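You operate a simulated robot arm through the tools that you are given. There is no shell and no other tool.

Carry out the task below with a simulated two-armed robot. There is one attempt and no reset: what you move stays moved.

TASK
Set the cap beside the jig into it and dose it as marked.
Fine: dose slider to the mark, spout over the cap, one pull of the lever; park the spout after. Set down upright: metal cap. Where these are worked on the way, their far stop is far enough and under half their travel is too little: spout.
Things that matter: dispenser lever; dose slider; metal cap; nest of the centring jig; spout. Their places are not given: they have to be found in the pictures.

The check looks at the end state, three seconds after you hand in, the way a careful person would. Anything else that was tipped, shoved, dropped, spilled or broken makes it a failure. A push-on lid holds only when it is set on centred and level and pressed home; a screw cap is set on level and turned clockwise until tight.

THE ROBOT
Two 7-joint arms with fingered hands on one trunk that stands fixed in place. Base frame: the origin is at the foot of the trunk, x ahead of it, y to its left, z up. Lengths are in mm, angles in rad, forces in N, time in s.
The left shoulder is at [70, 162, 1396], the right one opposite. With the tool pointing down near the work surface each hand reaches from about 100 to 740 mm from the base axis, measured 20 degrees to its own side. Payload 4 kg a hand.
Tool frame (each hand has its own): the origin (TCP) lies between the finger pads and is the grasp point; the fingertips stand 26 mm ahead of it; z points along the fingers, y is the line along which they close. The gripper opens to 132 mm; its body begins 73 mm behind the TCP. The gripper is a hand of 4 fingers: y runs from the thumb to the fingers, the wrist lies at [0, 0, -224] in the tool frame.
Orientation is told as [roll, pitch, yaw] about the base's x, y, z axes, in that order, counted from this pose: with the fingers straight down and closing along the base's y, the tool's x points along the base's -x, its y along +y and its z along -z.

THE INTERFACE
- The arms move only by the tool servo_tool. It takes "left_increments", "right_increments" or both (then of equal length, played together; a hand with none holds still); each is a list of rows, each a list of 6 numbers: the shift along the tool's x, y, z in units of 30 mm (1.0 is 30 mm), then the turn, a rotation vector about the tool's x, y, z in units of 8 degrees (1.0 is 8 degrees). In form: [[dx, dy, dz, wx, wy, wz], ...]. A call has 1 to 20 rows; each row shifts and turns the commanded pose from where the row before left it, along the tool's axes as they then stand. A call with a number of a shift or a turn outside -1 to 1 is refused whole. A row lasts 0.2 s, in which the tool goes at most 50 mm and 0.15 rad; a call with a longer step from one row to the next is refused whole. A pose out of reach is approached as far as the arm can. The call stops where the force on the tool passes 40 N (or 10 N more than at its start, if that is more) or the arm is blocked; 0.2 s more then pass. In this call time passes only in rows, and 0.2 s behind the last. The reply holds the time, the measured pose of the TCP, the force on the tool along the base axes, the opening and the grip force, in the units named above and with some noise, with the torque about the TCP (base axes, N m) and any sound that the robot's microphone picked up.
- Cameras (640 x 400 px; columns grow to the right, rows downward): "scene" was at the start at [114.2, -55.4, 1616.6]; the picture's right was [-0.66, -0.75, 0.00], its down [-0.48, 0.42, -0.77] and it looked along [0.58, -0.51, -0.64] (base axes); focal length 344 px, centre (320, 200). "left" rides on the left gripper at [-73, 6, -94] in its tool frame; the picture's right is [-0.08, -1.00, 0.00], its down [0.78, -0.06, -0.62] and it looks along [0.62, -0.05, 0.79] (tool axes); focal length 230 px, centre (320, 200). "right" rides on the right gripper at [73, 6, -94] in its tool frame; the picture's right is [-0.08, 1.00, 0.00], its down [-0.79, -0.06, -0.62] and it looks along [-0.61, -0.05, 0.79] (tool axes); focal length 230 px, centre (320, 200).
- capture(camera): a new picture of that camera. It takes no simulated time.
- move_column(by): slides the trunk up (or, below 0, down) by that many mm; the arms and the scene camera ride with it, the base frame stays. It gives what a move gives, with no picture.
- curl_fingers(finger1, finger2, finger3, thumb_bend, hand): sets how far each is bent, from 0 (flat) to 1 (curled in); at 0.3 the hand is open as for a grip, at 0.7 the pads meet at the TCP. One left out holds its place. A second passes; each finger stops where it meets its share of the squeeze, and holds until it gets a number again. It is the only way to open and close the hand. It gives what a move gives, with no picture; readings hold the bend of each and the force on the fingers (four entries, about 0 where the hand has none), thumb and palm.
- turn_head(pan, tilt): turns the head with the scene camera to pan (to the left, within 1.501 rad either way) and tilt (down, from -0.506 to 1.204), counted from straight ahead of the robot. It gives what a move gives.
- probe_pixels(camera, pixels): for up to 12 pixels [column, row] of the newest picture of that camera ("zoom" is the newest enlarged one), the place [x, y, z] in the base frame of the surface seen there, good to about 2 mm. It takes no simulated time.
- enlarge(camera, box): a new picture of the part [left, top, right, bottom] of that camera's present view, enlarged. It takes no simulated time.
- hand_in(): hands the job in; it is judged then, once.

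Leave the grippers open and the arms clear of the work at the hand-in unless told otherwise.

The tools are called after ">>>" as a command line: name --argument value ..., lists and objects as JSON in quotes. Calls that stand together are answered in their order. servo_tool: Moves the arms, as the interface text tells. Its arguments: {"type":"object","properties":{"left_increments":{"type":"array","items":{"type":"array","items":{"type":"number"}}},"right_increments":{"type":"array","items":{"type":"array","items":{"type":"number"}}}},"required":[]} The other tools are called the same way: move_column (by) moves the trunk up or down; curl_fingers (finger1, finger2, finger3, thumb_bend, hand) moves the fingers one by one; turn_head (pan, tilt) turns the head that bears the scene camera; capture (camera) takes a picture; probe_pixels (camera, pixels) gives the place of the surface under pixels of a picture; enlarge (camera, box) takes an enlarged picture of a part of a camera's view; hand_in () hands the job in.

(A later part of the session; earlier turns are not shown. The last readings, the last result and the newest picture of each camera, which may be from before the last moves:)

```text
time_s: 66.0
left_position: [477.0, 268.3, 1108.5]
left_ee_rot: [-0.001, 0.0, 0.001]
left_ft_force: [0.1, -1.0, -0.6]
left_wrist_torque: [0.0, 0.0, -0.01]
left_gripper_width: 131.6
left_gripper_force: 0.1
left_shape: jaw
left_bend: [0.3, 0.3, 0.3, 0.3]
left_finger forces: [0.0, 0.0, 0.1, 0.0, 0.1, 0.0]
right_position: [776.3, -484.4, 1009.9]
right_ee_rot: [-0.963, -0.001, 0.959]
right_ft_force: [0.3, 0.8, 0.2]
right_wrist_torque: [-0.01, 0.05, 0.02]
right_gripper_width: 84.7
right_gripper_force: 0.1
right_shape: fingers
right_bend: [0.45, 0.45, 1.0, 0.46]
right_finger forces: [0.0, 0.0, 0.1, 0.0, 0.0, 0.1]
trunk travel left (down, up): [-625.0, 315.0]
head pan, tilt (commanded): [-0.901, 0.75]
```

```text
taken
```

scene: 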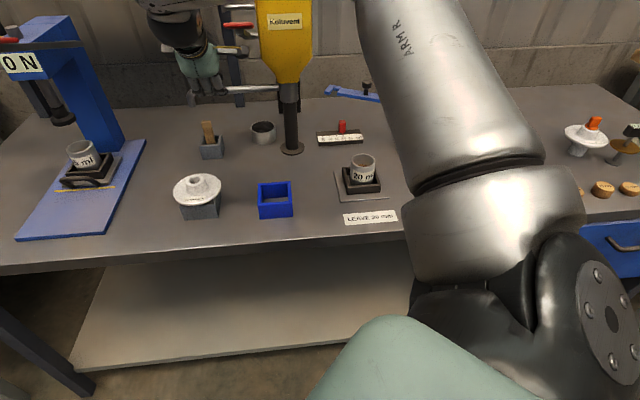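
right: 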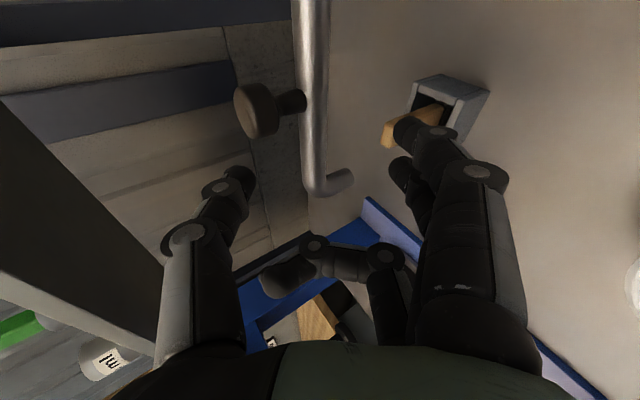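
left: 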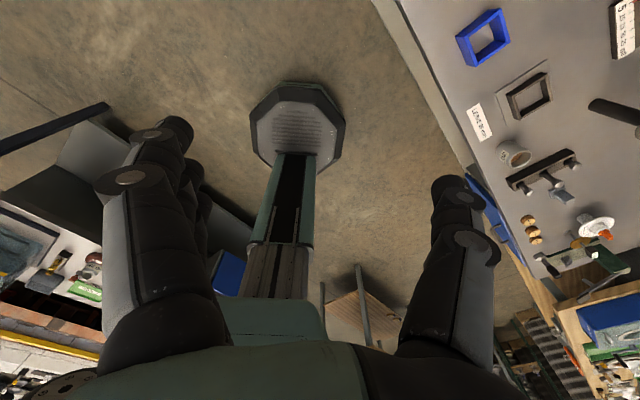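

The rod now runs cleanly between the thumb on its left and fingers 1 and 2 on its right in view. I'll advance 45 mm so the rod lies at the grasp point.

>>> servo_tool --right_increments '[[0, 0, 0.5, 0, 0, 0], [0, 0, 0.5, 0, 0, 0], [0, 0, 0.4, 0, 0, 0], [0, 0, 0.1, 0, 0, 0]]'

>>> capture --camera "right"

```text
time_s: 67.0
left_position: [476.5, 268.1, 1109.4]
left_ee_rot: [-0.001, 0.0, -0.001]
left_ft_force: [0.0, -0.2, -0.1]
left_wrist_torque: [0.01, 0.01, 0.03]
left_gripper_width: 132.0
left_gripper_force: 0.1
left_shape: jaw
left_bend: [0.3, 0.3, 0.3, 0.3]
left_finger forces: [0.0, 0.0, 0.0, 0.0, 0.0, 0.0]
right_position: [805.5, -504.0, 983.5]
right_ee_rot: [-0.961, -0.002, 0.959]
right_ft_force: [0.4, 0.0, -0.2]
right_wrist_torque: [-0.03, 0.02, 0.01]
right_gripper_width: 84.8
right_gripper_force: 0.1
right_shape: fingers
right_bend: [0.45, 0.45, 1.0, 0.46]
right_finger forces: [0.0, 0.1, 0.0, 0.1, 0.1, 0.0]
trunk travel left (down, up): [-625.0, 315.0]
head pan, tilt (commanded): [-0.901, 0.75]
```

```text
taken
```

right: 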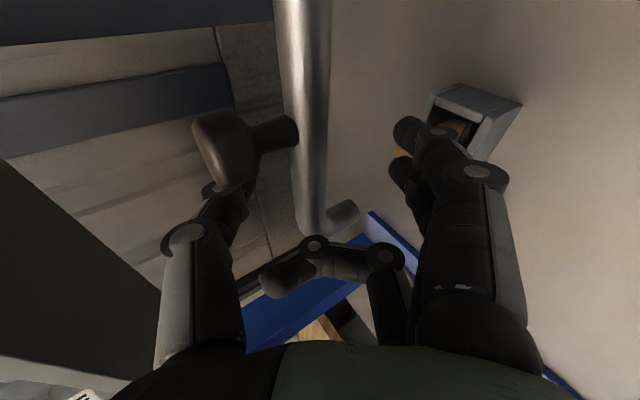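

The rod is between thumb and fingers, no contact. I'll close fingers 1, 2 and the thumb onto it.

>>> curl_fingers --hand "right" --finger1 0.75 --finger2 0.75 --thumb_bend 0.75

>>> capture --camera "right"

>>> enlarge --camera "scene" --box '[150, 30, 310, 130]'

```text
time_s: 68.0
left_position: [477.2, 268.2, 1109.1]
left_ee_rot: [-0.001, 0.001, 0.001]
left_ft_force: [0.0, -0.7, -0.4]
left_wrist_torque: [-0.01, 0.01, -0.02]
left_gripper_width: 132.0
left_gripper_force: 0.1
left_shape: jaw
left_bend: [0.3, 0.3, 0.3, 0.3]
left_finger forces: [0.0, 0.1, 0.0, 0.0, 0.0, 0.0]
right_position: [806.2, -503.9, 984.3]
right_ee_rot: [-0.962, -0.002, 0.959]
right_ft_force: [0.4, 0.1, 0.1]
right_wrist_torque: [0.04, -0.05, 0.0]
right_gripper_width: 10.2
right_gripper_force: 1.7
right_shape: fingers
right_bend: [0.74, 0.73, 1.0, 0.72]
right_finger forces: [2.3, 0.0, 1.0, 0.1, 0.0, 0.1]
trunk travel left (down, up): [-625.0, 315.0]
head pan, tilt (commanded): [-0.901, 0.75]
```

```text
taken
```

right: 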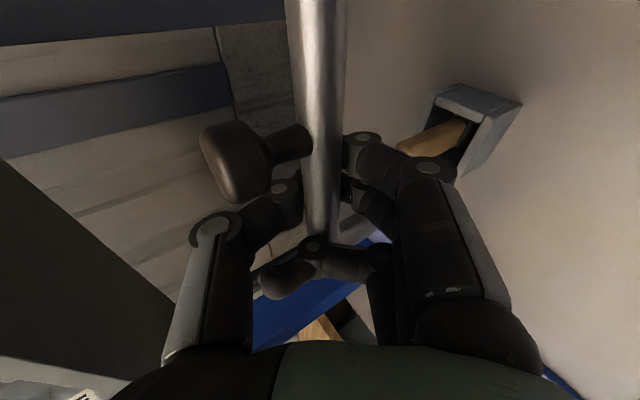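

```text
4.00 times, centred on (230, 80) of scene
```

zoom: 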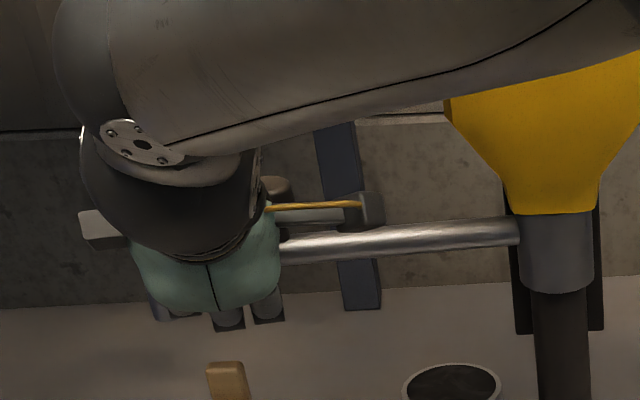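

The rod is now caged between the thumb at (290,205) and fingertips at (352,170). It even swung slightly with light force, so the hinge moves easily. I'll swing the hand about the post axis in 6° steps, 24° to start, turning the hand with it.

>>> servo_tool --right_increments '[[-0.063, 0.399, -0.57, 0, -0.614, -0.4305], [-0.063, 0.399, -0.57, 0, -0.614, -0.4305], [-0.063, 0.399, -0.57, 0, -0.614, -0.4305], [-0.063, 0.399, -0.57, 0, -0.614, -0.4305]]'

>>> capture --camera "right"

>>> capture --camera "scene"

```text
time_s: 69.0
left_position: [474.5, 265.9, 1109.9]
left_ee_rot: [0.002, 0.001, 0.0]
left_ft_force: [-0.4, -0.1, 0.2]
left_wrist_torque: [0.04, -0.01, 0.02]
left_gripper_width: 132.1
left_gripper_force: 0.0
left_shape: jaw
left_bend: [0.3, 0.3, 0.3, 0.3]
left_finger forces: [0.1, 0.0, 0.1, 0.1, 0.0, 0.0]
right_position: [733.2, -462.4, 985.0]
right_ee_rot: [-0.962, -0.001, 1.38]
right_ft_force: [0.1, -2.5, -2.7]
right_wrist_torque: [0.06, -0.03, 0.02]
right_gripper_width: 9.9
right_gripper_force: 1.1
right_shape: fingers
right_bend: [0.74, 0.73, 1.0, 0.73]
right_finger forces: [2.5, 0.0, 0.4, 0.0, 0.0, 0.1]
trunk travel left (down, up): [-625.0, 315.0]
head pan, tilt (commanded): [-0.901, 0.75]
```

```text
taken
```

right: 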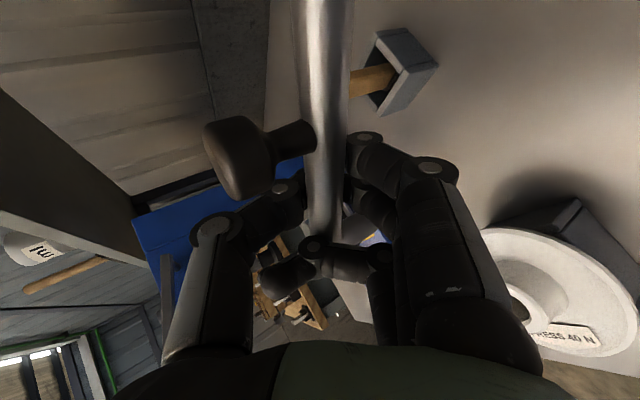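

```text
taken
```

scene: 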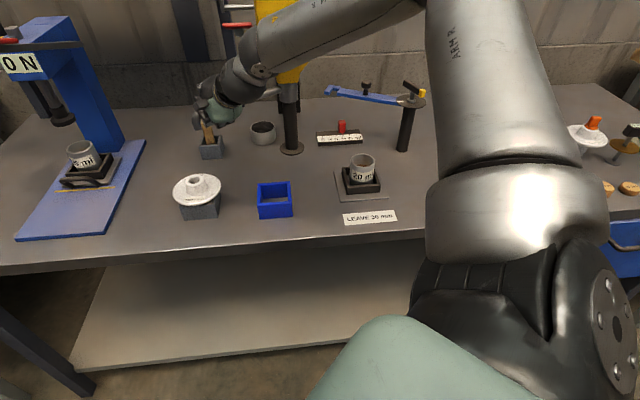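

The spout follows. It is now at about 71° with only about 3 N of force. The wrist is moving away from the lever, so I'll continue another 24°.

>>> servo_tool --right_increments '[[-0.063, 0.399, -0.57, 0, -0.614, -0.4305], [-0.063, 0.399, -0.57, 0, -0.614, -0.4305], [-0.063, 0.399, -0.57, 0, -0.614, -0.4305], [-0.063, 0.399, -0.57, 0, -0.614, -0.4305]]'

>>> capture --camera "right"

>>> capture --camera "scene"

```text
time_s: 70.0
left_position: [475.9, 267.0, 1110.6]
left_ee_rot: [0.002, 0.001, 0.0]
left_ft_force: [0.8, 0.3, -0.1]
left_wrist_torque: [0.05, -0.01, 0.01]
left_gripper_width: 132.2
left_gripper_force: 0.0
left_shape: jaw
left_bend: [0.3, 0.3, 0.3, 0.3]
left_finger forces: [0.0, 0.1, 0.1, 0.0, 0.1, 0.0]
right_position: [649.7, -451.0, 984.3]
right_ee_rot: [-0.963, -0.002, 1.798]
right_ft_force: [-0.1, -1.3, -2.6]
right_wrist_torque: [0.09, 0.04, 0.05]
right_gripper_width: 9.6
right_gripper_force: 1.6
right_shape: fingers
right_bend: [0.74, 0.73, 1.0, 0.73]
right_finger forces: [2.2, 0.0, 1.0, 0.0, 0.1, 0.0]
trunk travel left (down, up): [-625.0, 315.0]
head pan, tilt (commanded): [-0.901, 0.75]
```

```text
taken
```

right: 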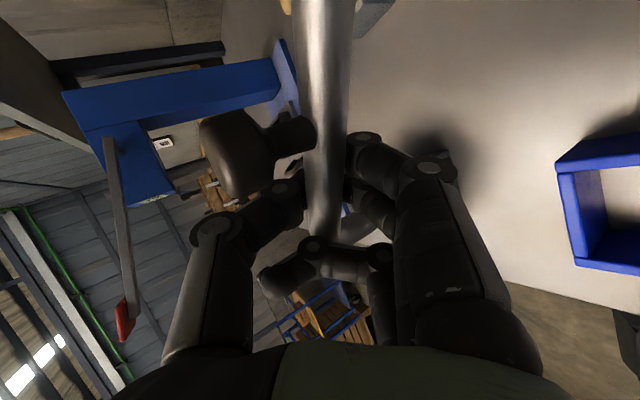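

```text
taken
```

scene: 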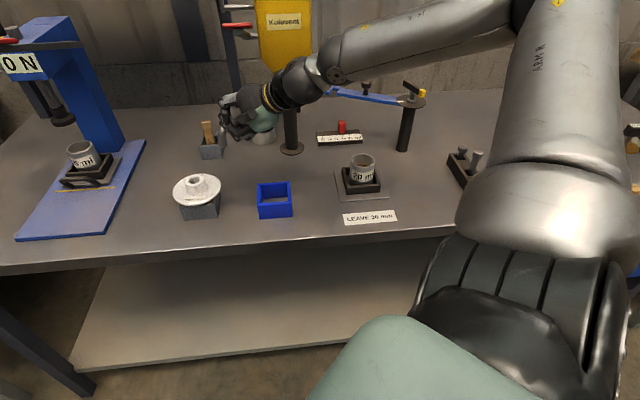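

The spout is at about 95° and forces remain under 3 N. I'll continue 24° more.

>>> servo_tool --right_increments '[[-0.063, 0.399, -0.57, 0, -0.614, -0.4305], [-0.063, 0.399, -0.57, 0, -0.614, -0.4305], [-0.063, 0.399, -0.57, 0, -0.614, -0.4305], [-0.063, 0.399, -0.57, 0, -0.614, -0.4305]]'

>>> capture --camera "right"

>>> capture --camera "scene"

```text
time_s: 71.0
left_position: [475.3, 266.2, 1110.1]
left_ee_rot: [0.002, -0.001, -0.001]
left_ft_force: [-0.2, -0.4, -1.2]
left_wrist_torque: [-0.03, -0.01, 0.01]
left_gripper_width: 132.0
left_gripper_force: 0.0
left_shape: jaw
left_bend: [0.3, 0.3, 0.3, 0.3]
left_finger forces: [0.0, 0.0, 0.0, 0.0, 0.0, 0.0]
right_position: [572.6, -476.0, 985.9]
right_ee_rot: [-0.962, 0.0, 2.218]
right_ft_force: [-0.6, 0.5, -2.3]
right_wrist_torque: [0.01, 0.05, 0.0]
right_gripper_width: 9.9
right_gripper_force: 1.1
right_shape: fingers
right_bend: [0.74, 0.73, 1.0, 0.73]
right_finger forces: [2.2, 0.0, 0.4, 0.0, 0.0, 0.0]
trunk travel left (down, up): [-625.0, 315.0]
head pan, tilt (commanded): [-0.901, 0.75]
```

```text
taken
```

right: 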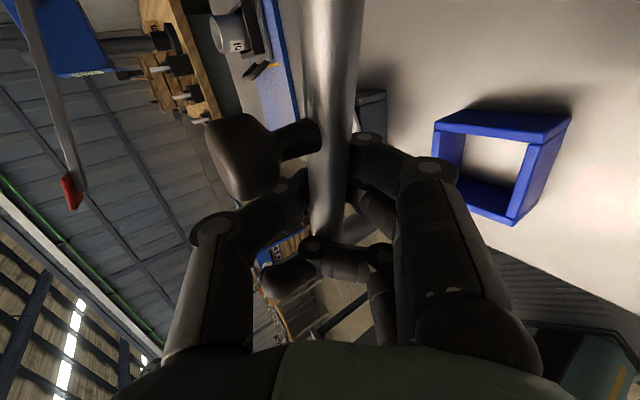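

```text
taken
```

scene: 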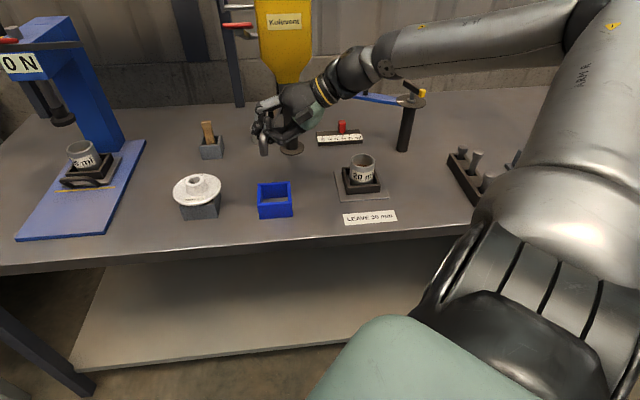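

The spout is at about 119°. Three more 6° steps bring it to about 137°, just before the arm's reach limit in this grip.

>>> servo_tool --right_increments '[[-0.063, 0.399, -0.57, 0, -0.614, -0.4305], [-0.063, 0.399, -0.57, 0, -0.614, -0.4305], [-0.063, 0.399, -0.57, 0, -0.614, -0.4305]]'

>>> capture --camera "right"

>>> capture --camera "scene"

```text
time_s: 71.8
left_position: [476.6, 266.9, 1109.4]
left_ee_rot: [0.0, 0.001, 0.001]
left_ft_force: [1.1, -0.8, -0.4]
left_wrist_torque: [0.0, -0.02, 0.0]
left_gripper_width: 132.0
left_gripper_force: 0.0
left_shape: jaw
left_bend: [0.3, 0.3, 0.3, 0.3]
left_finger forces: [0.0, 0.1, 0.1, 0.1, 0.1, 0.1]
right_position: [523.4, -513.1, 984.7]
right_ee_rot: [-0.962, 0.002, 2.533]
right_ft_force: [0.1, 0.6, -1.4]
right_wrist_torque: [0.02, 0.06, 0.04]
right_gripper_width: 9.5
right_gripper_force: 1.5
right_shape: fingers
right_bend: [0.74, 0.73, 1.0, 0.73]
right_finger forces: [1.9, 0.1, 0.6, 0.1, 0.0, 0.0]
trunk travel left (down, up): [-625.0, 315.0]
head pan, tilt (commanded): [-0.901, 0.75]
```

```text
taken
```

right: 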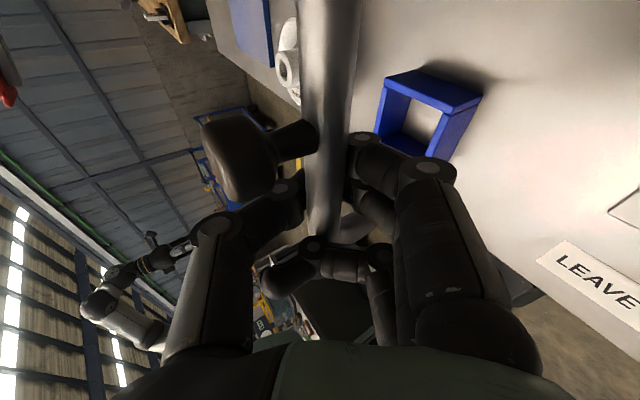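

```text
taken
```

scene: 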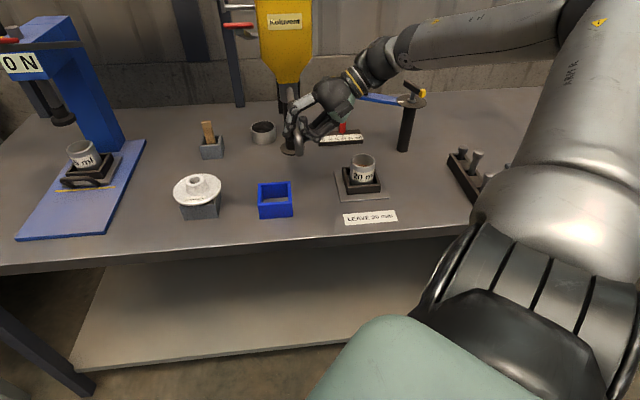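

The spout is at about 137°. The rest (about 42°) is out of reach in this grip, so I'll release, back out, and push it the remaining way from its left side. Opening fingers and thumb now.

>>> curl_fingers --hand "right" --finger1 0.45 --finger2 0.45 --thumb_bend 0.46

>>> capture --camera "right"

```text
time_s: 72.8
left_position: [476.7, 267.9, 1110.1]
left_ee_rot: [0.001, 0.0, 0.002]
left_ft_force: [-0.7, 0.9, -0.6]
left_wrist_torque: [0.01, 0.0, -0.02]
left_gripper_width: 132.1
left_gripper_force: 0.0
left_shape: jaw
left_bend: [0.3, 0.3, 0.3, 0.3]
left_finger forces: [0.0, 0.0, 0.1, 0.0, 0.1, 0.0]
right_position: [522.1, -514.1, 985.2]
right_ee_rot: [-0.961, 0.001, 2.528]
right_ft_force: [-0.3, -0.4, -1.2]
right_wrist_torque: [0.0, 0.0, 0.0]
right_gripper_width: 84.6
right_gripper_force: 0.0
right_shape: fingers
right_bend: [0.45, 0.45, 1.0, 0.46]
right_finger forces: [0.0, 0.0, 0.3, 0.0, 0.0, 0.0]
trunk travel left (down, up): [-625.0, 315.0]
head pan, tilt (commanded): [-0.901, 0.75]
```

```text
taken
```

right: 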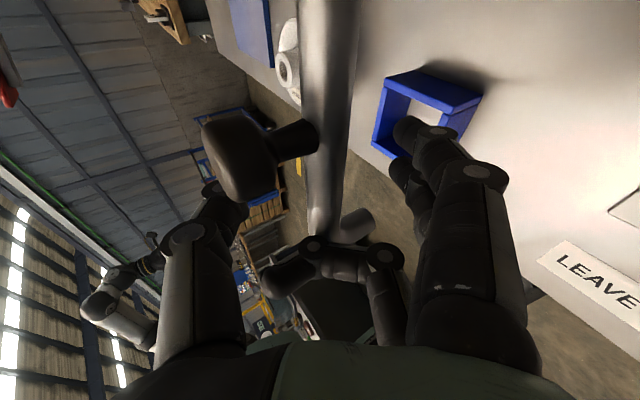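

Released. I'll back straight out along the tool axis 130 mm.

>>> servo_tool --right_increments '[[0, 0, -0.4, 0, 0, 0], [0, 0, -0.7, 0, 0, 0], [0, 0, -0.8, 0, 0, 0], [0, 0, -0.8, 0, 0, 0], [0, 0, -0.8, 0, 0, 0], [0, 0, -0.8, 0, 0, 0]]'

>>> capture --camera "scene"

>>> capture --camera "right"

```text
time_s: 74.2
left_position: [476.5, 269.5, 1108.8]
left_ee_rot: [0.0, 0.001, 0.0]
left_ft_force: [-1.1, -0.2, 0.4]
left_wrist_torque: [-0.01, -0.03, -0.05]
left_gripper_width: 131.9
left_gripper_force: 0.0
left_shape: jaw
left_bend: [0.3, 0.3, 0.3, 0.3]
left_finger forces: [0.0, 0.0, 0.0, 0.1, 0.1, 0.1]
right_position: [462.3, -600.1, 1059.4]
right_ee_rot: [-0.961, 0.002, 2.529]
right_ft_force: [0.4, -1.5, 0.0]
right_wrist_torque: [-0.01, -0.02, -0.02]
right_gripper_width: 84.5
right_gripper_force: 0.1
right_shape: fingers
right_bend: [0.45, 0.45, 1.0, 0.46]
right_finger forces: [0.0, 0.0, 0.0, 0.0, 0.0, 0.1]
trunk travel left (down, up): [-625.0, 315.0]
head pan, tilt (commanded): [-0.901, 0.75]
```

```text
taken
```

scene: 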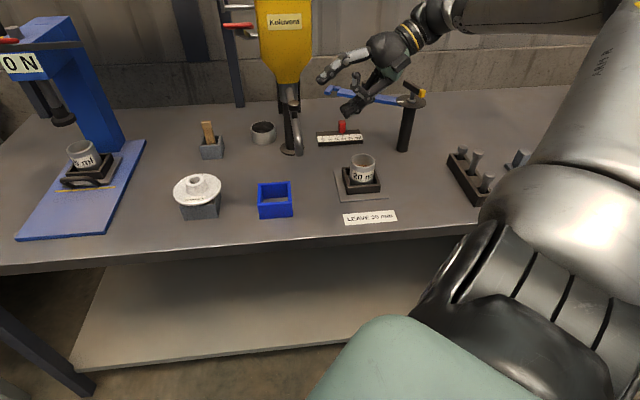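

```text
taken
```

right: 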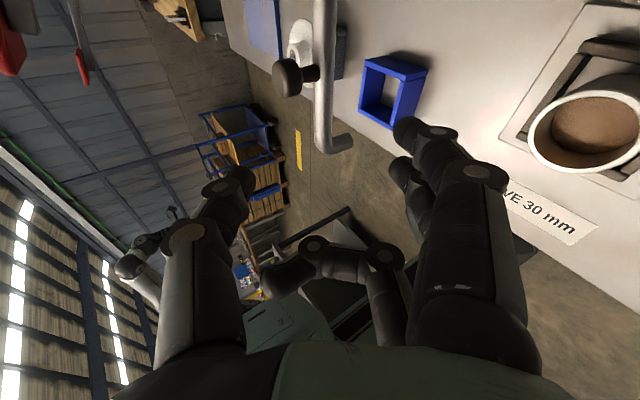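

The spout stays at about 137°, seen end-on at (293,135). I'll raise 60 mm, bring the tool vertical, and spin it back to yaw 0 in free space.

>>> servo_tool --right_increments '[[0, -0.82, -0.57, 0, 0, 0], [0, -0.82, -0.57, 0, 0, 0], [0, 0, 0, -0.984, 0, 0], [0, 0, 0, -0.984, 0, 0], [0, 0, 0, -0.984, 0, 0], [0, 0, 0, -0.984, 0, 0], [0, 0, 0, -0.984, 0, 0], [0, 0, 0, -0.984, 0, 0], [0, 0, 0, -0.984, 0, 0]]'

>>> servo_tool --right_increments '[[0, 0, 0, 0, 0, 0.953], [0, 0, 0, 0, 0, 0.953], [0, 0, 0, 0, 0, 0.953], [0, 0, 0, 0, 0, 0.953], [0, 0, 0, 0, 0, 0.953], [0, 0, 0, 0, 0, 0.953], [0, 0, 0, 0, 0, 0.953], [0, 0, 0, 0, 0, 0.953], [0, 0, 0, 0, 0, 0.953], [0, 0, 0, 0, 0, 0.953], [0, 0, 0, 0, 0, 0.953], [0, 0, 0, 0, 0, 0.953], [0, 0, 0, 0, 0, 0.953], [0, 0, 0, 0, 0, 0.953], [0, 0, 0, 0, 0, 0.953], [0, 0, 0, 0, 0, 0.953], [0, 0, 0, 0, 0, 0.953], [0, 0, 0, 0, 0, 0.953], [0, 0, 0, 0, 0, 0.953]]'

>>> capture --camera "scene"

```text
time_s: 76.2
left_position: [478.4, 269.2, 1108.3]
left_ee_rot: [0.001, 0.002, -0.001]
left_ft_force: [-0.5, 0.7, 0.1]
left_wrist_torque: [-0.06, 0.02, 0.01]
left_gripper_width: 131.6
left_gripper_force: 0.0
left_shape: jaw
left_bend: [0.3, 0.3, 0.3, 0.3]
left_finger forces: [0.1, 0.0, 0.0, 0.0, 0.0, 0.1]
right_position: [463.3, -598.8, 1118.1]
right_ee_rot: [0.001, 0.002, 2.531]
right_ft_force: [0.0, 0.7, -0.2]
right_wrist_torque: [-0.03, 0.02, 0.01]
right_gripper_width: 85.0
right_gripper_force: 0.1
right_shape: fingers
right_bend: [0.45, 0.45, 1.0, 0.46]
right_finger forces: [0.0, 0.0, 0.1, 0.1, 0.0, 0.1]
trunk travel left (down, up): [-625.0, 315.0]
head pan, tilt (commanded): [-0.901, 0.75]
```

```text
time_s: 80.2
left_position: [476.2, 268.4, 1109.8]
left_ee_rot: [0.0, 0.0, 0.001]
left_ft_force: [-0.1, 0.0, -0.1]
left_wrist_torque: [-0.01, 0.0, -0.02]
left_gripper_width: 131.8
left_gripper_force: 0.0
left_shape: jaw
left_bend: [0.3, 0.3, 0.3, 0.3]
left_finger forces: [0.0, 0.0, 0.1, 0.1, 0.0, 0.0]
right_position: [462.3, -599.1, 1116.9]
right_ee_rot: [0.0, -0.002, -0.001]
right_ft_force: [0.4, -0.3, -0.5]
right_wrist_torque: [-0.02, 0.03, 0.01]
right_gripper_width: 85.2
right_gripper_force: 0.1
right_shape: fingers
right_bend: [0.45, 0.45, 1.0, 0.46]
right_finger forces: [0.1, 0.1, 0.0, 0.0, 0.0, 0.1]
trunk travel left (down, up): [-625.0, 315.0]
head pan, tilt (commanded): [-0.901, 0.75]
```

```text
taken
```

scene: 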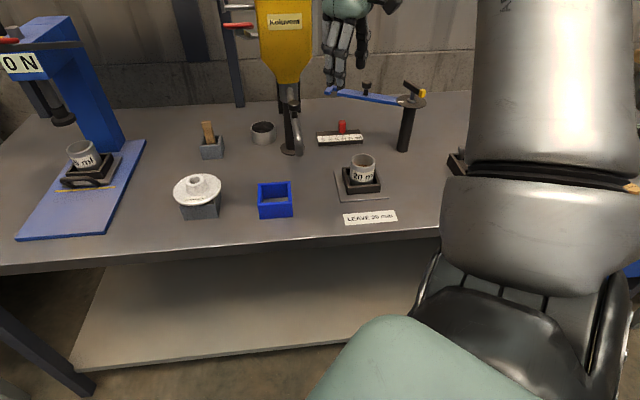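

The hand is vertical again. I'll close the hand into a fist, go to the spout's left side at (520,-420,1117), and lean the tool 30° back toward the robot so the hand stays well clear of the lever.

>>> curl_fingers --hand "right" --finger1 0.68 --finger2 0.68 --finger3 0.68 --thumb_bend 0.68

>>> servo_tool --right_increments '[[-0.275, 0.85, 0, 0, 0, 0], [-0.275, 0.85, 0, 0, 0, 0], [-0.275, 0.85, 0, 0, 0, 0], [-0.275, 0.85, 0, 0, 0, 0], [-0.275, 0.85, 0, 0, 0, 0], [-0.275, 0.85, 0, 0, 0, 0], [-0.275, 0.85, 0, 0, 0, 0], [0, 0, 0, 0, -0.9375, 0], [0, 0, 0, 0, -0.9375, 0], [0, 0, 0, 0, -0.9375, 0], [0, 0, 0, 0, -0.9375, 0]]'

>>> capture --camera "scene"

>>> capture --camera "right"

```text
time_s: 81.2
left_position: [476.6, 268.2, 1110.1]
left_ee_rot: [0.002, 0.001, 0.0]
left_ft_force: [-0.3, 0.7, -0.2]
left_wrist_torque: [-0.03, -0.01, 0.01]
left_gripper_width: 132.0
left_gripper_force: 0.1
left_shape: jaw
left_bend: [0.3, 0.3, 0.3, 0.3]
left_finger forces: [0.0, 0.0, 0.0, 0.1, 0.0, 0.0]
right_position: [461.2, -600.2, 1118.4]
right_ee_rot: [0.0, -0.002, 0.005]
right_ft_force: [-0.4, -0.8, -0.2]
right_wrist_torque: [0.0, -0.02, 0.01]
right_gripper_width: 18.9
right_gripper_force: 0.1
right_shape: fingers
right_bend: [0.68, 0.68, 0.68, 0.68]
right_finger forces: [0.0, 0.0, 0.0, 0.0, 0.0, 0.0]
trunk travel left (down, up): [-625.0, 315.0]
head pan, tilt (commanded): [-0.901, 0.75]
```

```text
time_s: 83.6
left_position: [475.5, 265.1, 1111.6]
left_ee_rot: [0.003, -0.003, 0.0]
left_ft_force: [-0.9, -0.9, 0.1]
left_wrist_torque: [0.02, -0.02, 0.02]
left_gripper_width: 131.7
left_gripper_force: 0.1
left_shape: jaw
left_bend: [0.3, 0.3, 0.3, 0.3]
left_finger forces: [0.0, 0.0, 0.0, 0.0, 0.1, 0.0]
right_position: [517.4, -421.3, 1119.1]
right_ee_rot: [0.001, -0.529, 0.002]
right_ft_force: [0.9, 0.0, 0.0]
right_wrist_torque: [0.01, -0.02, 0.04]
right_gripper_width: 18.6
right_gripper_force: 0.2
right_shape: fingers
right_bend: [0.68, 0.68, 0.68, 0.68]
right_finger forces: [0.0, 0.1, 0.0, 0.1, 0.1, 0.0]
trunk travel left (down, up): [-625.0, 315.0]
head pan, tilt (commanded): [-0.901, 0.75]
```

```text
taken
```

scene: 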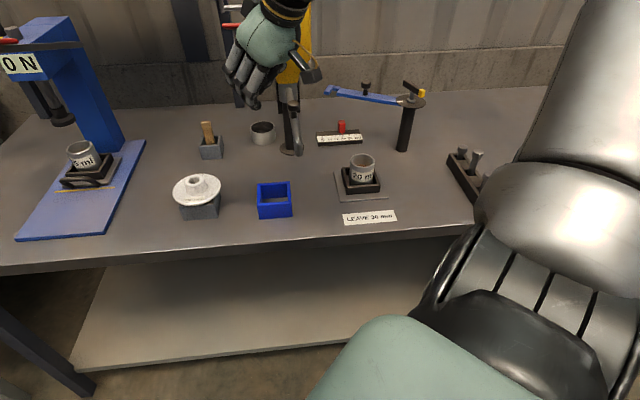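

```text
taken
```

right: 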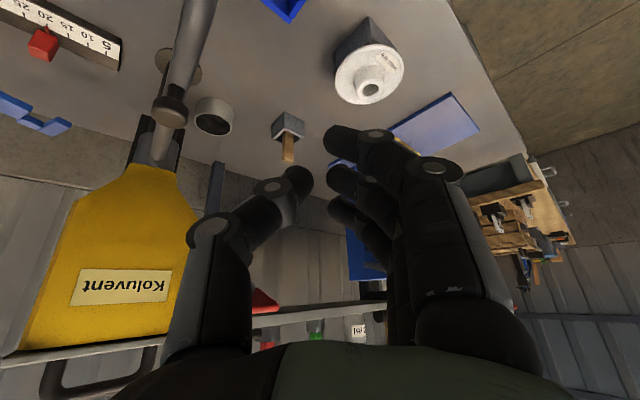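

The lever grip shows far to the side behind the thumb. Now I'll descend to (548,-452,985), still about 12 mm clear of the rod on its left side.

>>> servo_tool --right_increments '[[0.279, -0.213, 0.855, 0, 0, 0], [0.279, -0.213, 0.855, 0, 0, 0], [0.279, -0.213, 0.855, 0, 0, 0], [0.279, -0.213, 0.855, 0, 0, 0], [0.279, -0.213, 0.855, 0, 0, 0]]'

>>> capture --camera "right"

>>> enlarge --camera "scene" --box '[200, 30, 420, 210]'

```text
time_s: 84.8
left_position: [476.9, 267.7, 1108.9]
left_ee_rot: [0.0, -0.001, 0.0]
left_ft_force: [1.0, 0.3, 0.0]
left_wrist_torque: [0.01, 0.01, -0.02]
left_gripper_width: 132.0
left_gripper_force: 0.1
left_shape: jaw
left_bend: [0.3, 0.3, 0.3, 0.3]
left_finger forces: [0.0, 0.0, 0.1, 0.1, 0.0, 0.2]
right_position: [545.4, -454.6, 983.8]
right_ee_rot: [0.0, -0.525, 0.004]
right_ft_force: [1.3, -0.1, -0.2]
right_wrist_torque: [0.02, 0.0, 0.03]
right_gripper_width: 18.9
right_gripper_force: 0.0
right_shape: fingers
right_bend: [0.68, 0.68, 0.68, 0.68]
right_finger forces: [0.0, 0.0, 0.0, 0.1, 0.1, 0.1]
trunk travel left (down, up): [-625.0, 315.0]
head pan, tilt (commanded): [-0.901, 0.75]
```

```text
taken
```

right: 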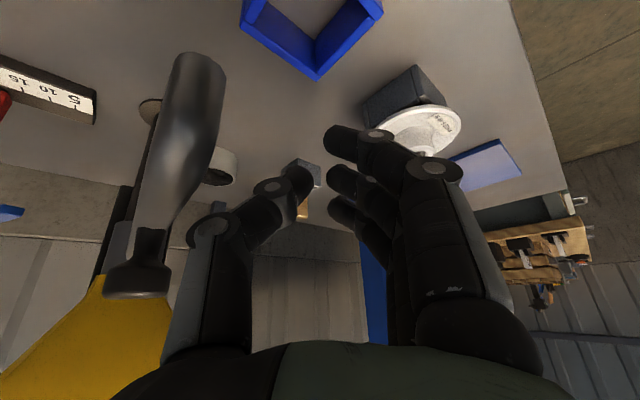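

```text
2.22 times, centred on (310, 120) of scene
```

zoom: 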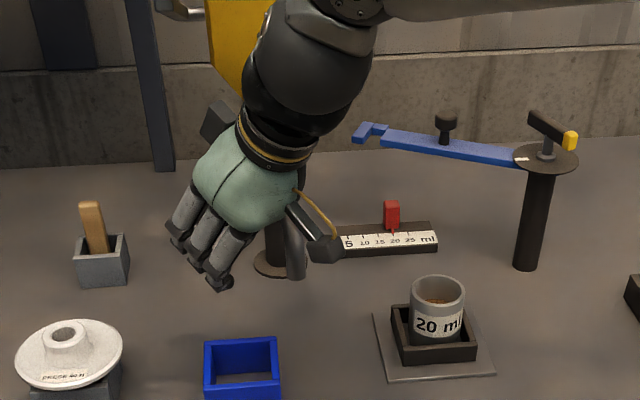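

The rod is just on the thumb side of the hand. I'll start pushing it to the right along its arc, first by (-31,-53) mm.

>>> servo_tool --right_increments '[[0.3, -0.59, -0.172, 0, 0, 0], [0.3, -0.59, -0.172, 0, 0, 0], [0.3, -0.59, -0.172, 0, 0, 0]]'

>>> capture --camera "right"

>>> enlarge --camera "scene" --box '[200, 30, 420, 210]'

```text
time_s: 85.6
left_position: [476.9, 268.6, 1109.5]
left_ee_rot: [0.001, -0.001, 0.0]
left_ft_force: [0.9, -0.3, -0.2]
left_wrist_torque: [0.01, -0.01, -0.01]
left_gripper_width: 131.9
left_gripper_force: 0.1
left_shape: jaw
left_bend: [0.3, 0.3, 0.3, 0.3]
left_finger forces: [0.1, 0.0, 0.1, 0.1, 0.0, 0.0]
right_position: [515.9, -505.6, 985.5]
right_ee_rot: [0.0, -0.525, 0.003]
right_ft_force: [0.7, 0.7, 1.2]
right_wrist_torque: [0.01, 0.03, 0.01]
right_gripper_width: 18.3
right_gripper_force: 0.3
right_shape: fingers
right_bend: [0.68, 0.68, 0.68, 0.68]
right_finger forces: [0.1, 0.0, 0.0, 0.0, 0.4, 0.1]
trunk travel left (down, up): [-625.0, 315.0]
head pan, tilt (commanded): [-0.901, 0.75]
```

```text
taken
```

right: 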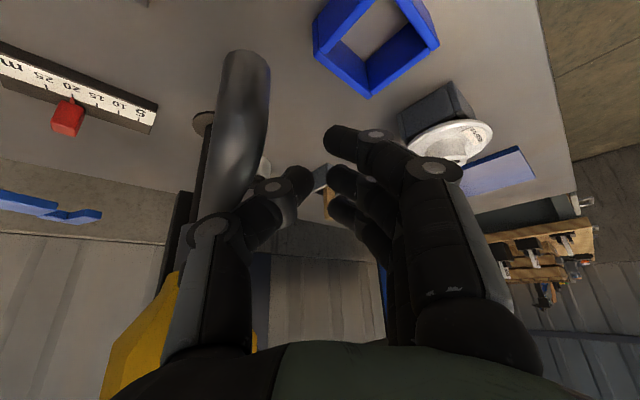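

```text
2.22 times, centred on (310, 120) of scene
```

zoom: 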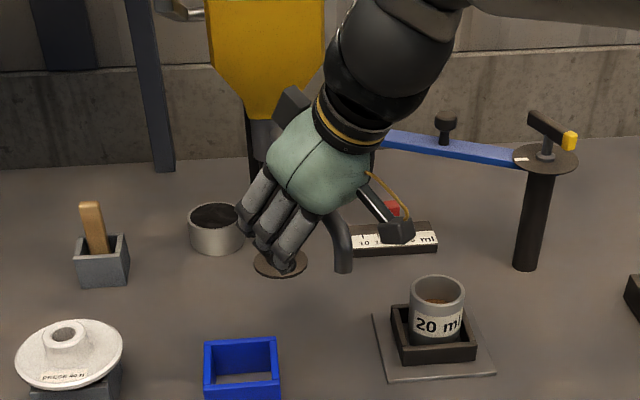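

The thumb is now on the rod and it moves with almost no force; the tip is at (343,255) in the zoom. I'll continue along the arc by (-33,-51) mm.

>>> servo_tool --right_increments '[[0.322, -0.57, -0.186, 0, 0, 0], [0.322, -0.57, -0.186, 0, 0, 0], [0.322, -0.57, -0.186, 0, 0, 0]]'

>>> capture --camera "right"

>>> enlarge --camera "scene" --box '[200, 30, 420, 210]'

```text
time_s: 86.4
left_position: [475.9, 267.3, 1109.9]
left_ee_rot: [0.0, -0.001, 0.0]
left_ft_force: [0.4, 0.3, -0.1]
left_wrist_torque: [0.0, -0.03, 0.0]
left_gripper_width: 132.0
left_gripper_force: 0.1
left_shape: jaw
left_bend: [0.3, 0.3, 0.3, 0.3]
left_finger forces: [0.1, 0.1, 0.1, 0.0, 0.0, 0.1]
right_position: [482.5, -556.7, 984.3]
right_ee_rot: [0.001, -0.524, 0.004]
right_ft_force: [0.8, -0.1, -0.5]
right_wrist_torque: [-0.03, 0.03, 0.02]
right_gripper_width: 18.2
right_gripper_force: 0.0
right_shape: fingers
right_bend: [0.68, 0.68, 0.68, 0.68]
right_finger forces: [0.0, 0.1, 0.0, 0.1, 0.3, 0.0]
trunk travel left (down, up): [-625.0, 315.0]
head pan, tilt (commanded): [-0.901, 0.75]
```

```text
taken
```

right: 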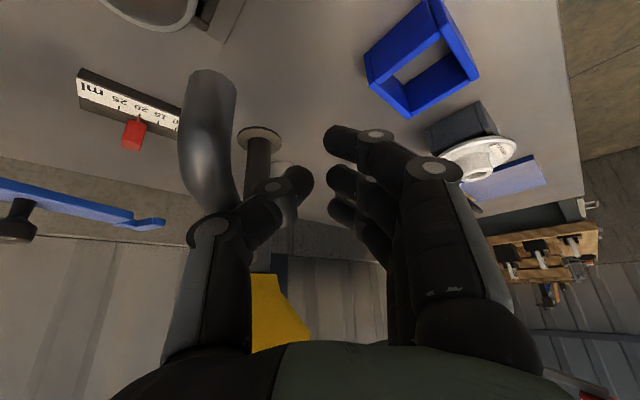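

```text
2.22 times, centred on (310, 120) of scene
```

zoom: 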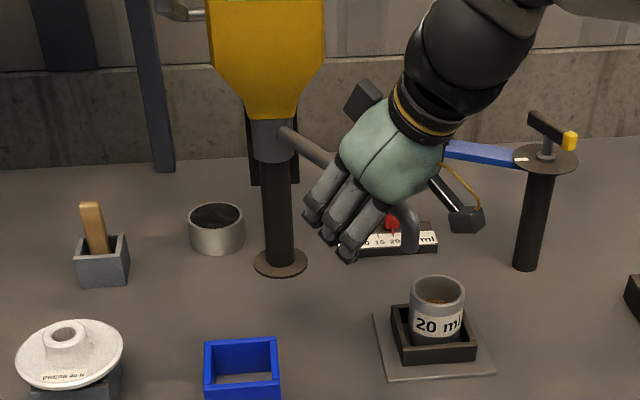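

The tip is nearing the cap. I'll go on in smaller steps, (-5,-15) mm per row, three rows.

>>> servo_tool --right_increments '[[0.13, -0.5, -0.075, 0, 0, 0], [0.13, -0.5, -0.075, 0, 0, 0], [0.1, -0.4, -0.06, 0, 0, 0]]'

>>> capture --camera "right"

>>> enlarge --camera "scene" --box '[250, 50, 430, 210]'

```text
time_s: 87.2
left_position: [475.9, 268.6, 1109.5]
left_ee_rot: [0.001, -0.001, 0.0]
left_ft_force: [0.6, 0.9, 0.6]
left_wrist_torque: [-0.01, -0.06, 0.0]
left_gripper_width: 131.9
left_gripper_force: 0.1
left_shape: jaw
left_bend: [0.3, 0.3, 0.3, 0.3]
left_finger forces: [0.0, 0.0, 0.0, 0.0, 0.0, 0.1]
right_position: [470.2, -598.7, 984.6]
right_ee_rot: [-0.001, -0.525, 0.004]
right_ft_force: [-0.4, 0.5, -0.2]
right_wrist_torque: [0.0, 0.01, -0.02]
right_gripper_width: 18.0
right_gripper_force: 0.3
right_shape: fingers
right_bend: [0.68, 0.68, 0.68, 0.68]
right_finger forces: [0.1, 0.1, 0.0, 0.0, 0.8, 0.0]
trunk travel left (down, up): [-625.0, 315.0]
head pan, tilt (commanded): [-0.901, 0.75]
```

```text
taken
```

right: 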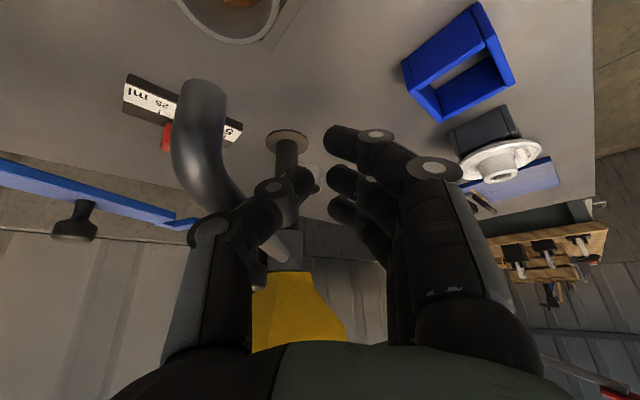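

```text
2.50 times, centred on (340, 130) of scene
```

zoom: 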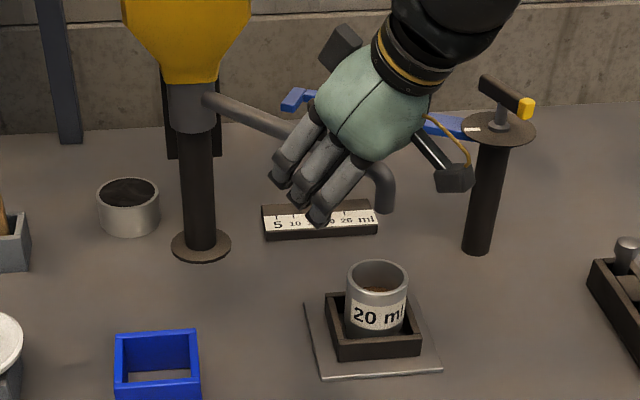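

I'll probe the spout tip and the cap rim to see how far the spout still has to go.

>>> probe_pixels --camera "zoom" --pixels '[[385, 205], [378, 180], [390, 195], [240, 115], [280, 130], [348, 285], [405, 285], [375, 265], [375, 300], [250, 10]]'

```text
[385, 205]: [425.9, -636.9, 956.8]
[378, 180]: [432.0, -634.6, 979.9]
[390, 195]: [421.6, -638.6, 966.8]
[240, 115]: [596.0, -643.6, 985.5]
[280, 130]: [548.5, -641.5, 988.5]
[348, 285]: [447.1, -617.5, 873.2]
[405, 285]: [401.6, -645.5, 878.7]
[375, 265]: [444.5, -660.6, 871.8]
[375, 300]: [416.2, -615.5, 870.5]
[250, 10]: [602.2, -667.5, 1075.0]
```

The spout tip is at about (429,-643), right over the cap centre at (431,-644). I'll nudge further in 3 mm steps to find the far stop, watching the force.

>>> servo_tool --right_increments '[[0, -0.1, 0, 0, 0, 0], [0, -0.1, 0, 0, 0, 0]]'

>>> enlarge --camera "scene" --box '[250, 50, 430, 210]'

>>> probe_pixels --camera "zoom" --pixels '[[385, 205], [378, 180], [390, 195], [240, 115], [280, 130]]'

```text
time_s: 87.8
left_position: [476.8, 270.2, 1108.2]
left_ee_rot: [-0.002, 0.0, 0.0]
left_ft_force: [0.0, -0.2, -0.4]
left_wrist_torque: [0.01, 0.01, 0.04]
left_gripper_width: 131.8
left_gripper_force: 0.0
left_shape: jaw
left_bend: [0.3, 0.3, 0.3, 0.3]
left_finger forces: [0.0, 0.0, 0.0, 0.1, 0.1, 0.0]
right_position: [470.8, -604.2, 987.3]
right_ee_rot: [-0.001, -0.527, 0.005]
right_ft_force: [0.8, 6.4, 2.5]
right_wrist_torque: [-0.12, 0.01, -0.01]
right_gripper_width: 15.6
right_gripper_force: 3.8
right_shape: fingers
right_bend: [0.68, 0.68, 0.68, 0.69]
right_finger forces: [0.0, 0.0, 0.0, 0.0, 7.3, 0.0]
trunk travel left (down, up): [-625.0, 315.0]
head pan, tilt (commanded): [-0.901, 0.75]
```

```text
2.50 times, centred on (340, 130) of scene
```

zoom: 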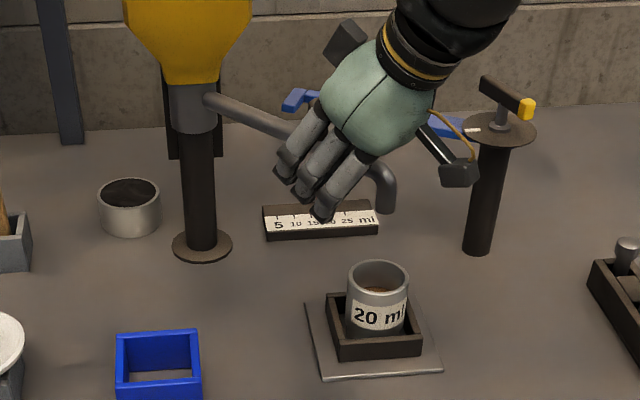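

```text
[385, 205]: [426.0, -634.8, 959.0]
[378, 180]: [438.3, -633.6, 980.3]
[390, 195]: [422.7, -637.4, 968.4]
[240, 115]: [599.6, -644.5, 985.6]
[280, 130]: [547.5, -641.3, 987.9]
```

The force rose to 6.4 N and the tip did not move, so the spout is at its far stop over the cap. I'll back the hand away to the left 75 mm and confirm it stays.

>>> servo_tool --right_increments '[[0, 0.3, 0, 0, 0, 0], [0, 0.7, 0, 0, 0, 0], [0, 0.75, 0, 0, 0, 0], [0, 0.75, 0, 0, 0, 0]]'

>>> capture --camera "scene"

>>> enlarge --camera "scene" --box '[250, 50, 430, 210]'

>>> probe_pixels --camera "zoom" --pixels '[[385, 205], [378, 180], [390, 195], [240, 115], [280, 130]]'

```text
time_s: 88.8
left_position: [478.0, 267.8, 1108.9]
left_ee_rot: [-0.002, 0.0, 0.001]
left_ft_force: [0.1, 0.0, 0.6]
left_wrist_torque: [0.01, 0.03, 0.03]
left_gripper_width: 132.0
left_gripper_force: 0.0
left_shape: jaw
left_bend: [0.3, 0.3, 0.3, 0.3]
left_finger forces: [0.0, 0.1, 0.0, 0.0, 0.1, 0.0]
right_position: [471.8, -531.2, 986.8]
right_ee_rot: [-0.003, -0.526, 0.003]
right_ft_force: [-0.8, -0.5, -1.3]
right_wrist_torque: [-0.02, -0.01, -0.02]
right_gripper_width: 18.0
right_gripper_force: 0.1
right_shape: fingers
right_bend: [0.68, 0.68, 0.68, 0.68]
right_finger forces: [0.0, 0.1, 0.1, 0.1, 0.0, 0.1]
trunk travel left (down, up): [-625.0, 315.0]
head pan, tilt (commanded): [-0.901, 0.75]
```

```text
taken
```

scene: 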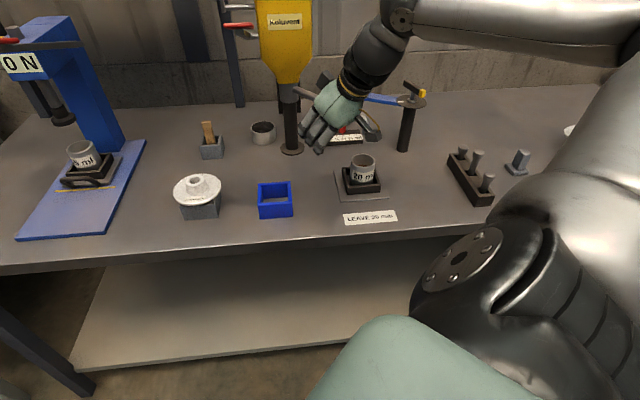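

```text
2.50 times, centred on (340, 130) of scene
```

zoom: 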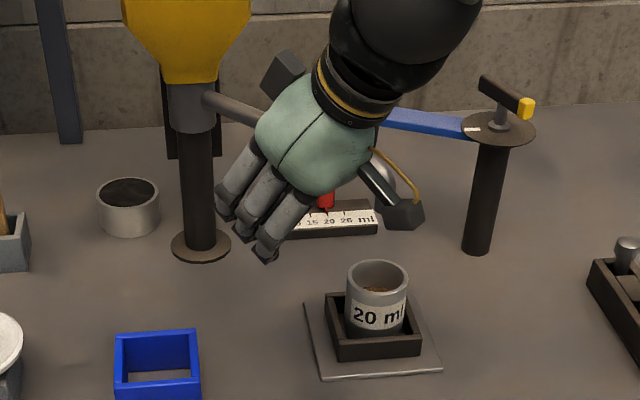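

```text
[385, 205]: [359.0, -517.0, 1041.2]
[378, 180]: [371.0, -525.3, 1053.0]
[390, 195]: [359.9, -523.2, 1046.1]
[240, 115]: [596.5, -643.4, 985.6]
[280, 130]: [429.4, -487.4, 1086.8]
```

The spout stays over the cap. Now the lever: its grip is at about (624,-490), top z≈1178. I'll raise the hand to z≈1270 well in front of the lever, then move over to (590,-456).

>>> servo_tool --right_increments '[[-0.472, 0, -0.817, 0, 0, 0], [-0.472, 0, -0.817, 0, 0, 0], [-0.472, 0, -0.817, 0, 0, 0], [-0.472, 0, -0.817, 0, 0, 0], [-0.472, 0, -0.817, 0, 0, 0], [-0.472, 0, -0.817, 0, 0, 0], [-0.472, 0, -0.817, 0, 0, 0], [-0.472, 0, -0.817, 0, 0, 0], [-0.472, 0, -0.817, 0, 0, 0], [-0.472, 0, -0.817, 0, 0, 0], [-0.68, 0.5, 0.393, 0, 0, 0], [-0.68, 0.5, 0.393, 0, 0, 0], [-0.68, 0.5, 0.393, 0, 0, 0], [-0.68, 0.5, 0.393, 0, 0, 0], [-0.68, 0.5, 0.393, 0, 0, 0]]'

>>> capture --camera "right"

>>> capture --camera "scene"

```text
time_s: 92.0
left_position: [477.6, 269.2, 1108.5]
left_ee_rot: [-0.001, 0.001, 0.001]
left_ft_force: [0.0, 0.1, 1.3]
left_wrist_torque: [0.0, 0.02, -0.02]
left_gripper_width: 131.8
left_gripper_force: 0.0
left_shape: jaw
left_bend: [0.3, 0.3, 0.3, 0.3]
left_finger forces: [0.0, 0.0, 0.0, 0.0, 0.1, 0.0]
right_position: [589.6, -454.6, 1268.3]
right_ee_rot: [-0.001, -0.525, 0.005]
right_ft_force: [-0.2, 0.3, -0.1]
right_wrist_torque: [-0.01, -0.01, -0.02]
right_gripper_width: 18.1
right_gripper_force: 0.1
right_shape: fingers
right_bend: [0.68, 0.68, 0.68, 0.68]
right_finger forces: [0.1, 0.0, 0.0, 0.0, 0.0, 0.1]
trunk travel left (down, up): [-625.0, 315.0]
head pan, tilt (commanded): [-0.901, 0.75]
```

```text
taken
```

right: 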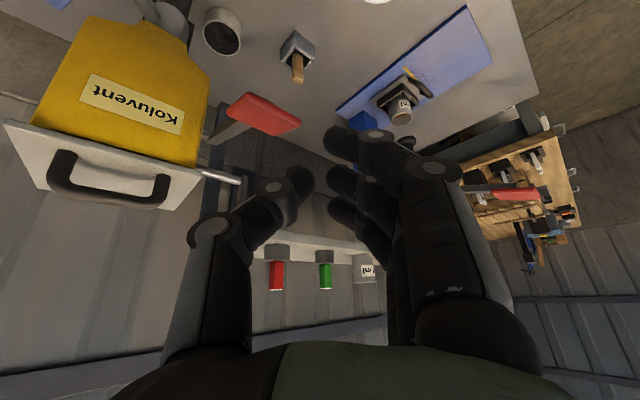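

```text
taken
```

scene: 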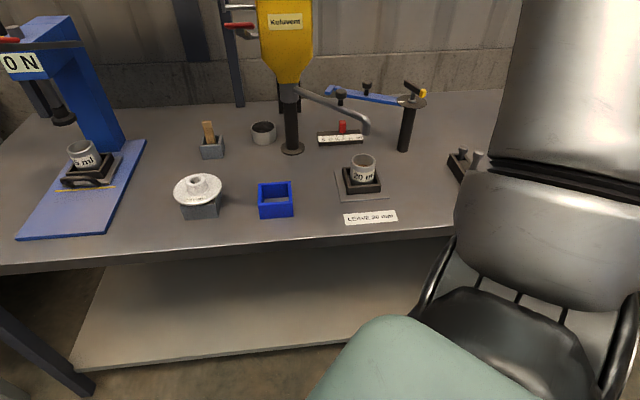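

The spout's end at (365,128) is above the cap in the scene view, and the hand camera sees the red grip at (263,113). I'll probe the grip and lever arm accurately.

>>> probe_pixels --camera "right" --pixels '[[235, 112], [263, 113], [295, 122], [250, 97], [280, 110], [240, 120], [270, 132], [218, 135], [228, 128], [205, 145], [230, 178], [210, 172]]'

>>> enlarge --camera "right" --box '[150, 60, 330, 210]'

>>> turn_head --pan -0.75 --tilt 0.45

>>> capture --camera "scene"

```text
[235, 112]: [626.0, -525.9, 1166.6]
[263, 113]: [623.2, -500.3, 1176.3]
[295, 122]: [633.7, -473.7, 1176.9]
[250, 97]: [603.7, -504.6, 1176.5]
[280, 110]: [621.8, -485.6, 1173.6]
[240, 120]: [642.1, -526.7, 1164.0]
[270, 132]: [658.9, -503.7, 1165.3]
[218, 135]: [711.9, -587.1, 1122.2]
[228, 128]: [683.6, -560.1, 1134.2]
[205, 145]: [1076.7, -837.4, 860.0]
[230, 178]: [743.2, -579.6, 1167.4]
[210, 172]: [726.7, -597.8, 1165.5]
```

```text
2.67 times, centred on (240, 135) of right
```

zoom: 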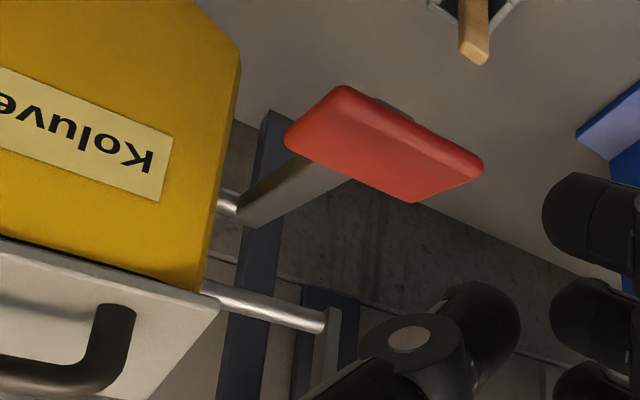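

```text
time_s: 92.8
left_position: [476.4, 268.2, 1109.1]
left_ee_rot: [-0.001, 0.001, 0.0]
left_ft_force: [0.0, 0.2, -0.6]
left_wrist_torque: [0.02, 0.0, 0.02]
left_gripper_width: 132.0
left_gripper_force: 0.0
left_shape: jaw
left_bend: [0.3, 0.3, 0.3, 0.3]
left_finger forces: [0.0, 0.1, 0.0, 0.1, 0.0, 0.1]
right_position: [586.9, -454.7, 1268.2]
right_ee_rot: [0.0, -0.526, 0.003]
right_ft_force: [0.5, 0.7, -0.5]
right_wrist_torque: [0.0, -0.01, 0.0]
right_gripper_width: 18.1
right_gripper_force: 0.0
right_shape: fingers
right_bend: [0.68, 0.68, 0.68, 0.68]
right_finger forces: [0.0, 0.0, 0.0, 0.0, 0.1, 0.0]
trunk travel left (down, up): [-625.0, 315.0]
head pan, tilt (commanded): [-0.75, 0.45]
```

```text
taken
```

scene: 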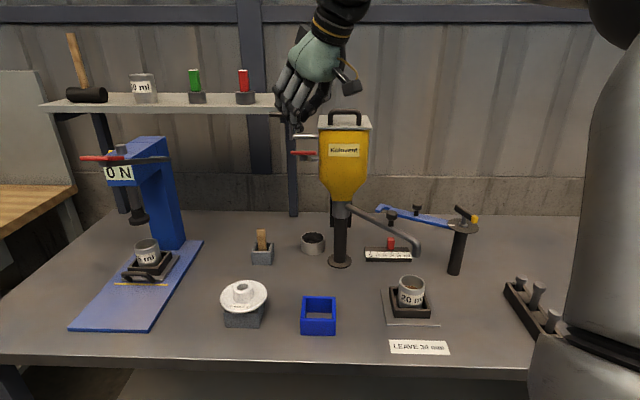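

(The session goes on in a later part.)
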